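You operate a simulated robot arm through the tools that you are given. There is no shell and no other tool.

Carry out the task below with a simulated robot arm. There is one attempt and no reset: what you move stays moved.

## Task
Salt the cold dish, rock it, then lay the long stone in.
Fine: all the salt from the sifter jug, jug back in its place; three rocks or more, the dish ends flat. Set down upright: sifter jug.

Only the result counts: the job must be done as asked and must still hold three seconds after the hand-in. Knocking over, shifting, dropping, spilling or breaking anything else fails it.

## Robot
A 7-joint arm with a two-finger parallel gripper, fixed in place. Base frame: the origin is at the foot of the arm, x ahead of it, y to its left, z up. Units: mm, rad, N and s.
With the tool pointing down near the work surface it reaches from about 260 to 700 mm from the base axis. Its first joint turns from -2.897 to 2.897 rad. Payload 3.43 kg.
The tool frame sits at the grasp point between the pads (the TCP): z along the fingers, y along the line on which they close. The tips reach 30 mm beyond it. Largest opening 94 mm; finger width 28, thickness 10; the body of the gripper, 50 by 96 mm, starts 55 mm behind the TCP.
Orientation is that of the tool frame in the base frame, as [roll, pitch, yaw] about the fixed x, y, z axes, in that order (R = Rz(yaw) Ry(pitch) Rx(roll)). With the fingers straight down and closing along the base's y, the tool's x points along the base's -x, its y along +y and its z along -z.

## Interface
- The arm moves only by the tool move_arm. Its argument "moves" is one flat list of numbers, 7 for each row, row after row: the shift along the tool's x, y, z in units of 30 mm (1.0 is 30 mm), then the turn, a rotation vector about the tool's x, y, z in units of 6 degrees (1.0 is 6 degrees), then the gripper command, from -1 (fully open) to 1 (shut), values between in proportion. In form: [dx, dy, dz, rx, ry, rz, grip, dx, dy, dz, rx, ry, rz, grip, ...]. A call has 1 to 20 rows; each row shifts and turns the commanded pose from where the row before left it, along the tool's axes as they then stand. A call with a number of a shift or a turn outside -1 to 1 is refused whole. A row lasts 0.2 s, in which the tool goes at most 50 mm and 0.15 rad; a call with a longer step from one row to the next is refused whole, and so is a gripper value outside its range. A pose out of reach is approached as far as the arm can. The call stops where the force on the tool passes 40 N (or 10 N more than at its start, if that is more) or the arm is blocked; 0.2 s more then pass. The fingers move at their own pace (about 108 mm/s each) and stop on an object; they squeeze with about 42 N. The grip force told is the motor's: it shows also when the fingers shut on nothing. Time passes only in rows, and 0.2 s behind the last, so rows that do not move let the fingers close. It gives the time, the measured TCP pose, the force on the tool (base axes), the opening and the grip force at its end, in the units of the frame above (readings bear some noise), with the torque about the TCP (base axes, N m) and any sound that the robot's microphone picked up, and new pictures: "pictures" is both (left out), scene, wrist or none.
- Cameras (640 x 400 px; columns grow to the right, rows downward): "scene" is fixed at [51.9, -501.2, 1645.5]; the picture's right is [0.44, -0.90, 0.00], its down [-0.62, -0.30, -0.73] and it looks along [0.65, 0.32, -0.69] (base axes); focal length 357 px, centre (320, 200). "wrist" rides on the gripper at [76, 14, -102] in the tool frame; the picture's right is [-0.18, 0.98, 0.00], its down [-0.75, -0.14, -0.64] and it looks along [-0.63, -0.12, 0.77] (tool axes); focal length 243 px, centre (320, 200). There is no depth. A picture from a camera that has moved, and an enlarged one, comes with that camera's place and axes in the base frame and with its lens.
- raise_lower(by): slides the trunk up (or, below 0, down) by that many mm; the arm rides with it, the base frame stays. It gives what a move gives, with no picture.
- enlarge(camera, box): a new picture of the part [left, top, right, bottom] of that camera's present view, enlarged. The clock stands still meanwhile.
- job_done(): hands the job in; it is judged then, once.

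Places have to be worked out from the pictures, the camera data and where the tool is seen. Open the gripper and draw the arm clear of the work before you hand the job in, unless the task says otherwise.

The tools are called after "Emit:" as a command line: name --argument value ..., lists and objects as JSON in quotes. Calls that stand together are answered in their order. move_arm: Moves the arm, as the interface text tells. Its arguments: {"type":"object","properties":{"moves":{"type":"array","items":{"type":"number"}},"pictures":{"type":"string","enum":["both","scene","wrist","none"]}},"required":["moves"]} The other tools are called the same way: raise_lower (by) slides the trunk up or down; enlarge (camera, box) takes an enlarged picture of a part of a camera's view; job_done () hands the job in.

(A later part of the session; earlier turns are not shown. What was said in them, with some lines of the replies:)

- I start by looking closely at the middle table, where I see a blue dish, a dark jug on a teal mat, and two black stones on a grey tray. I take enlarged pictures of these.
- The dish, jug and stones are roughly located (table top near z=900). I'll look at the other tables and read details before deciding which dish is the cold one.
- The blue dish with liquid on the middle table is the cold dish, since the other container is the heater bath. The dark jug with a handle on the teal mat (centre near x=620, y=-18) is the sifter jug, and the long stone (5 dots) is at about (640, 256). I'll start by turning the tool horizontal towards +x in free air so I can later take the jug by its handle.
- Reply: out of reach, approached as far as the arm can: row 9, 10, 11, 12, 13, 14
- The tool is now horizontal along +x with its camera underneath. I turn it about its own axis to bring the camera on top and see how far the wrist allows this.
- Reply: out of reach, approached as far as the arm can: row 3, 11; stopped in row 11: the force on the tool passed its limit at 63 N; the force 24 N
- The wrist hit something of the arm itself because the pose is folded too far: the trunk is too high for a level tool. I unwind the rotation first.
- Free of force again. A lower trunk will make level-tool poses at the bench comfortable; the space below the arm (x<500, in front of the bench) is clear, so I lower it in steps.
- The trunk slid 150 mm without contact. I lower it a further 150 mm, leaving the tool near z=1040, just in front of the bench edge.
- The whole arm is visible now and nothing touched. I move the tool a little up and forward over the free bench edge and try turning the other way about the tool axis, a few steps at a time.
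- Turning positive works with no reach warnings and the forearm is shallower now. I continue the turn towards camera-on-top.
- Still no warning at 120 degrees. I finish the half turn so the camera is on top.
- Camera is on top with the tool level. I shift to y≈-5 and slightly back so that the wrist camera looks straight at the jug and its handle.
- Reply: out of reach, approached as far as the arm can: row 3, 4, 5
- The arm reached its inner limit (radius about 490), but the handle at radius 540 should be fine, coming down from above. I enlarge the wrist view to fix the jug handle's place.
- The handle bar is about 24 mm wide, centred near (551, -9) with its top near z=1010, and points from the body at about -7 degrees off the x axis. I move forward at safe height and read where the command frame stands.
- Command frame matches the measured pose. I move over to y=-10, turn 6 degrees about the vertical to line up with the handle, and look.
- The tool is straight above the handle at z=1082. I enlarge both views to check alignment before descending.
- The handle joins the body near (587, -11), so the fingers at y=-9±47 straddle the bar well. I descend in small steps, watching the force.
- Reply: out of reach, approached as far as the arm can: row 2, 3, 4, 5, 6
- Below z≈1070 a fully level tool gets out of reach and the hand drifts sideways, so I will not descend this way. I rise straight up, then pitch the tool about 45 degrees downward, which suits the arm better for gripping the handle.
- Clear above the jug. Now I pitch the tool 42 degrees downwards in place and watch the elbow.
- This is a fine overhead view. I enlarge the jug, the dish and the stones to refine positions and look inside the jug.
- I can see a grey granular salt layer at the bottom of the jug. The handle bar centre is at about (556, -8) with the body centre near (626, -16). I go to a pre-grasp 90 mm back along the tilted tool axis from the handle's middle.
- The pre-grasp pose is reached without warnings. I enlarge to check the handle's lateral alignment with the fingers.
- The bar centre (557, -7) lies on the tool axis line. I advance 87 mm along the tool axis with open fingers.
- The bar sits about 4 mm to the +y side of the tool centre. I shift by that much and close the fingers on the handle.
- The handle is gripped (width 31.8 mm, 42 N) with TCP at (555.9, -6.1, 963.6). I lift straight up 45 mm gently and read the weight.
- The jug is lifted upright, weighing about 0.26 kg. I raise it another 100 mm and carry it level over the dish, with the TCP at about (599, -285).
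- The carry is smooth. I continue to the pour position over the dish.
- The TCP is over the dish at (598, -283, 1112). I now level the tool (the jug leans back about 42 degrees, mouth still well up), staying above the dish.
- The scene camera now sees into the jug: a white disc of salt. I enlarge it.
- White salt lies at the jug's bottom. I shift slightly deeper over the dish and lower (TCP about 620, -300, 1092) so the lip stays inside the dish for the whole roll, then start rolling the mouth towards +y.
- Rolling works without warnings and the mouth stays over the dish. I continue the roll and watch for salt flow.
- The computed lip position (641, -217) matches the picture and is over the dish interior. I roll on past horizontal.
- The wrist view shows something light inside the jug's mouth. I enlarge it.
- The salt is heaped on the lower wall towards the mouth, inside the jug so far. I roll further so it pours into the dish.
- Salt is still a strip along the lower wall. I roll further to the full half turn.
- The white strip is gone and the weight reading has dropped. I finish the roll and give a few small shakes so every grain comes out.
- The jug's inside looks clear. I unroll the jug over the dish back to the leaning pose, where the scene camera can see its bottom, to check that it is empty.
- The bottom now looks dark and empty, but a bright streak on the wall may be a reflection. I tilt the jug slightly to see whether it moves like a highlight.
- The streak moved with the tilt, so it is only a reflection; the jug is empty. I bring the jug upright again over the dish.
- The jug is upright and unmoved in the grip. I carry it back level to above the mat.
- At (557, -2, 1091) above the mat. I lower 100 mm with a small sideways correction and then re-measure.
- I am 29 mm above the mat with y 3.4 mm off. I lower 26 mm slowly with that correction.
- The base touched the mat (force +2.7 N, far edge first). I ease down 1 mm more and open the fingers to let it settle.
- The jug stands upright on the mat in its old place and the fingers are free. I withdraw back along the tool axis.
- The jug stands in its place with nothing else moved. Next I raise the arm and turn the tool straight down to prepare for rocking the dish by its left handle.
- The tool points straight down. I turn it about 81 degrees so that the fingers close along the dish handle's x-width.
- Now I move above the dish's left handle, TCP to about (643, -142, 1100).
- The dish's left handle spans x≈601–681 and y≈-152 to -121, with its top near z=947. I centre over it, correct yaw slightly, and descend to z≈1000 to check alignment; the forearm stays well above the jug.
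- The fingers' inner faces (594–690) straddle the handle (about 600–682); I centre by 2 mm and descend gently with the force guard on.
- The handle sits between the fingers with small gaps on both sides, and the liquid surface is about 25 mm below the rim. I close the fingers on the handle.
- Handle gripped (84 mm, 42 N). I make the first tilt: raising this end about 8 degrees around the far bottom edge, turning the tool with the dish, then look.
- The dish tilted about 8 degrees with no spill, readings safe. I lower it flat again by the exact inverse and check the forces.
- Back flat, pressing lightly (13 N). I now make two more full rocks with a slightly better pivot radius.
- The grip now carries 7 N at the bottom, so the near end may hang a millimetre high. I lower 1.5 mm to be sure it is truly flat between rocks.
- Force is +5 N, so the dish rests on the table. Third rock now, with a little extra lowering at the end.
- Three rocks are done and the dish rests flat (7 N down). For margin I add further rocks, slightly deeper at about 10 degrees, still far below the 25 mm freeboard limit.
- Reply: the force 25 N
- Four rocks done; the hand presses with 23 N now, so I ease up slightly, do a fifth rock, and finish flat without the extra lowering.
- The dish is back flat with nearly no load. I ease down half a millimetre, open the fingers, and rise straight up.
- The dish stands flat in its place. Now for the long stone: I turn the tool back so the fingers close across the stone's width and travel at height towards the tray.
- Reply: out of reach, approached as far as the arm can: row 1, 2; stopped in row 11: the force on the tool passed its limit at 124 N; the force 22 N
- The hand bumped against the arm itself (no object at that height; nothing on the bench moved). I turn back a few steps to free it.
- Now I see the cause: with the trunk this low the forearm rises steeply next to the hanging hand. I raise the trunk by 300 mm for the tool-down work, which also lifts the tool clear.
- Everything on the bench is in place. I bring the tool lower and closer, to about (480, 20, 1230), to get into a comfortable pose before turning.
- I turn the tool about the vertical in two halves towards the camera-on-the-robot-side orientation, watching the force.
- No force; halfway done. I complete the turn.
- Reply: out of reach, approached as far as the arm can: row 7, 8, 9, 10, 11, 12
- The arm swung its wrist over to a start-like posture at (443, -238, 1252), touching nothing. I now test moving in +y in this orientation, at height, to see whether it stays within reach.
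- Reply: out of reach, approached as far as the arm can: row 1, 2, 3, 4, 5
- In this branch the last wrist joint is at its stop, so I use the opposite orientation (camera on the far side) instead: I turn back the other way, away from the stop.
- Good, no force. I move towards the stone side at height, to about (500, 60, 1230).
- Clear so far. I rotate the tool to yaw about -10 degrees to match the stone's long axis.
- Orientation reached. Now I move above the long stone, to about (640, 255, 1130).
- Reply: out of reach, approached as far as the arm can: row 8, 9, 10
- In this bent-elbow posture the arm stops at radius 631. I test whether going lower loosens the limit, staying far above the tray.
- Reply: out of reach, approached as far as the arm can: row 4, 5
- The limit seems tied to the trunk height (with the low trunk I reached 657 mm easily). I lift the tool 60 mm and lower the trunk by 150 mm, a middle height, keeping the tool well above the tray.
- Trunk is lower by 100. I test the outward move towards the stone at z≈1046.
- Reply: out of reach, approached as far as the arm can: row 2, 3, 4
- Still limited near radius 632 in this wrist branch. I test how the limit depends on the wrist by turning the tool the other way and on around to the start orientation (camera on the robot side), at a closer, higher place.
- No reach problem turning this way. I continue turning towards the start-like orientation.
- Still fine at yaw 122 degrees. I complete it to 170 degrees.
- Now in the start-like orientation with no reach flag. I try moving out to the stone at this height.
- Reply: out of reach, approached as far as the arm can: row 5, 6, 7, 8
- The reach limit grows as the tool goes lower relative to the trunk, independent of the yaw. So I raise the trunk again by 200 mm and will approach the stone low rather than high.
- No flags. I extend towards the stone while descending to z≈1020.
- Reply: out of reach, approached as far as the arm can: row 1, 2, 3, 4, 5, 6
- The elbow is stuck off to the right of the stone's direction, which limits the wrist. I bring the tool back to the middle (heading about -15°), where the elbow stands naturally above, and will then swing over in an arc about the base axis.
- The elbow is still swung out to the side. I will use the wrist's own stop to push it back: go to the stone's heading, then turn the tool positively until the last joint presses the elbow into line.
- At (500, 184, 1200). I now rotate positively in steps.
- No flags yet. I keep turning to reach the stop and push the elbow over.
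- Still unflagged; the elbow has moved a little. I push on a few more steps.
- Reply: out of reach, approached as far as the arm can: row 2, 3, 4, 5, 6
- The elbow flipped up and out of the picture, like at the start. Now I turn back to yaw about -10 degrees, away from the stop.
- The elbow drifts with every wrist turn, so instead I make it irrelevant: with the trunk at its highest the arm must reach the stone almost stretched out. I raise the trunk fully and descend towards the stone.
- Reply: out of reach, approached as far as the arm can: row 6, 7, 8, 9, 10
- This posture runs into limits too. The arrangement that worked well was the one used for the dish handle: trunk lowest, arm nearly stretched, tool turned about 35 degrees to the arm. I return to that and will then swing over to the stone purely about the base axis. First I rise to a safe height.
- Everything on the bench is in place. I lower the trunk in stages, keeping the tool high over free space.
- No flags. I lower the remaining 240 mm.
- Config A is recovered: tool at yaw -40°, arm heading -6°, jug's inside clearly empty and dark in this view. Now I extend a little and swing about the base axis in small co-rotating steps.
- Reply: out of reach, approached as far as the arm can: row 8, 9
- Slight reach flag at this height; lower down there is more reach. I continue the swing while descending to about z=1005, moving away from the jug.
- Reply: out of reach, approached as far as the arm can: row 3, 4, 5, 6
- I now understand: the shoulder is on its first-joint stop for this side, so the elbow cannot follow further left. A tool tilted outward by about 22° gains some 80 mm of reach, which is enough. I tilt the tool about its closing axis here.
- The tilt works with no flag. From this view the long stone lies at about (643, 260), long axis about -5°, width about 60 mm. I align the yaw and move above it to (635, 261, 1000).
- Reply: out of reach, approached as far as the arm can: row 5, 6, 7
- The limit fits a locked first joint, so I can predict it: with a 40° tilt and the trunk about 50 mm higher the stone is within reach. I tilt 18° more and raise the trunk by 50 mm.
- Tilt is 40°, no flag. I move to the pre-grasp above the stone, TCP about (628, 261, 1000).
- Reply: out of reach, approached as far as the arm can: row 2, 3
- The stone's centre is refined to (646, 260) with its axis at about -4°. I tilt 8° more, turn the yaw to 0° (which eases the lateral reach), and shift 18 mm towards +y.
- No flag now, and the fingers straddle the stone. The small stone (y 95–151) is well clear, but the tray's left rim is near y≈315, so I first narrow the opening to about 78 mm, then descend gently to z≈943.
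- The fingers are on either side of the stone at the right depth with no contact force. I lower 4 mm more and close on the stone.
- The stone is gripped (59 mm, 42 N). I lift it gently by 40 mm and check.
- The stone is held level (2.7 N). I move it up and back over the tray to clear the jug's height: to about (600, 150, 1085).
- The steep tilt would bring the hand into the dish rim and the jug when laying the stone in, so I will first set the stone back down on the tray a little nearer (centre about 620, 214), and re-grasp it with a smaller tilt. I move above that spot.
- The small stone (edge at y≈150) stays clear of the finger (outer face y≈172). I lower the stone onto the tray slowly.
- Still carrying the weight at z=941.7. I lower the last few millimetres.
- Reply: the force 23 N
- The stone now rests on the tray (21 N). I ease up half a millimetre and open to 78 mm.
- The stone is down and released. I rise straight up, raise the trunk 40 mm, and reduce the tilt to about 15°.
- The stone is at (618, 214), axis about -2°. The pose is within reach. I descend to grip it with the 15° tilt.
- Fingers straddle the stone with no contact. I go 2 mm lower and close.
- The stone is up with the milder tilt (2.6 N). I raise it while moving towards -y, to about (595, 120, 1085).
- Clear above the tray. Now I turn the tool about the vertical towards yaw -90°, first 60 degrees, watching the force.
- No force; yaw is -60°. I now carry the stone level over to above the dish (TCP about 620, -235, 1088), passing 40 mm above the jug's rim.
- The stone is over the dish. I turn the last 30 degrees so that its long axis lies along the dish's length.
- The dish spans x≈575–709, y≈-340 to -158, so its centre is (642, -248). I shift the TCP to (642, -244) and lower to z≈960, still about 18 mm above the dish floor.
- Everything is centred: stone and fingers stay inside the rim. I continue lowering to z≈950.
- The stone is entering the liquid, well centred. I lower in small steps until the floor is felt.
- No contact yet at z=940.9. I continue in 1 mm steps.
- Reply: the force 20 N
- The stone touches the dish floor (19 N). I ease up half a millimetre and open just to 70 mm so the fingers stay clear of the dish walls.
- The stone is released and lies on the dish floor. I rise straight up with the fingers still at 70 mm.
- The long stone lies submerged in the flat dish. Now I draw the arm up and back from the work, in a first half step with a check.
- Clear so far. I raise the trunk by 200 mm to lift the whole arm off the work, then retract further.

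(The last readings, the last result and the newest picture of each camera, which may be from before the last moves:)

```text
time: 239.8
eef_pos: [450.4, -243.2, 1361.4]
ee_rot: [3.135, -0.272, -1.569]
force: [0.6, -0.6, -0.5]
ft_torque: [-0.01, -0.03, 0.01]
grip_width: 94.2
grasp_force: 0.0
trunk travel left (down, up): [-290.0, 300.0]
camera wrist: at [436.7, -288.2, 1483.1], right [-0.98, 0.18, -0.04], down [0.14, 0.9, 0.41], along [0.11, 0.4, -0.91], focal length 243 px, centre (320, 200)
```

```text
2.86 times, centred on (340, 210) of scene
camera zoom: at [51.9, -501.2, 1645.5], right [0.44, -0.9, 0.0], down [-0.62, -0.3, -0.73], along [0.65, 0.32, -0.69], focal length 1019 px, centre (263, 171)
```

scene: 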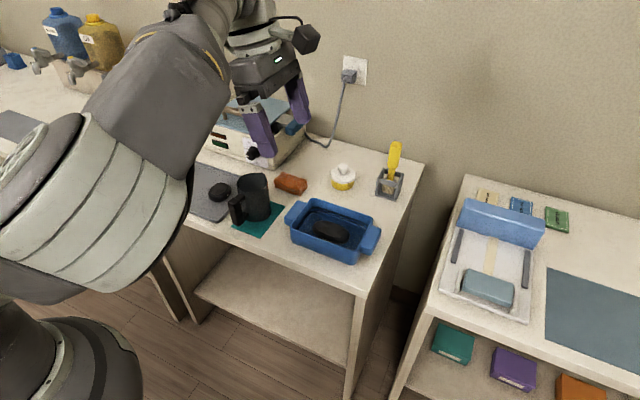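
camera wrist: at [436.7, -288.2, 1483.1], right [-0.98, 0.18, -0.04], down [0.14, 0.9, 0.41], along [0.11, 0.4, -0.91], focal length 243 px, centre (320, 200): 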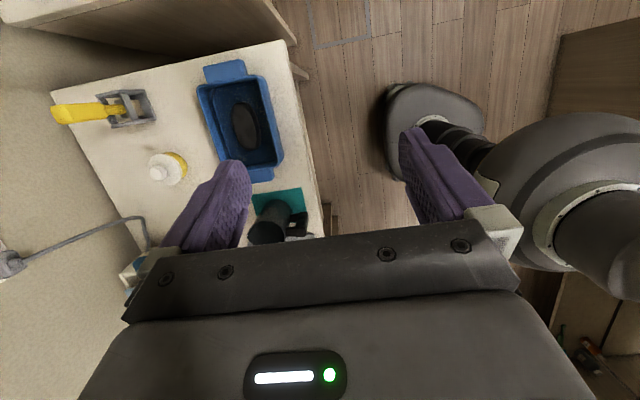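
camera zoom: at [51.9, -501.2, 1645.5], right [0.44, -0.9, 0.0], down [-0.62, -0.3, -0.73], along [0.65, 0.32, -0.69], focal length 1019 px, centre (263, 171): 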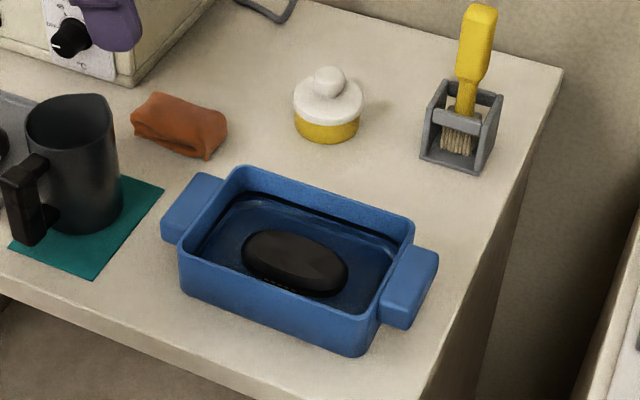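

Final check: the jug stands upright on its mat, empty. The dish is flat with the long stone in the liquid, and the small stone, tray, cloth, jar and brush are where they were. The gripper is open and the arm is clear, so I hand the job in.

Emit:
job_done

```text
The job is handed in.
```

The job is handed in: the cold dish is salted, rocked and sitting flat, with the long stone in it. I don't know the verdict.

- **Salt:** I took the blue dish of liquid on the middle bench as the cold dish and poured all the salt from the sifter jug into it. A look inside afterwards showed the jug empty. It is back upright on its mat, within about 3 mm of where it started.
- **Rocking:** I rocked the dish five times by its left handle. The first three tilts were about 8 degrees and the last two about 10. Only that end was lifted; I did not tip it the other way. Nothing spilled, and the dish settled flat about 2 mm from its old place.
- **Stone:** The long stone (the one with five dots) lies on the dish floor, lengthwise and centred. I first had to set it down elsewhere on the tray and take it again at a better angle.
- **Everything else:** The pictures show nothing else on the bench moved. Twice the hand bumped the arm itself in free air, touching no objects.

The gripper is open and the arm is drawn back and raised clear.
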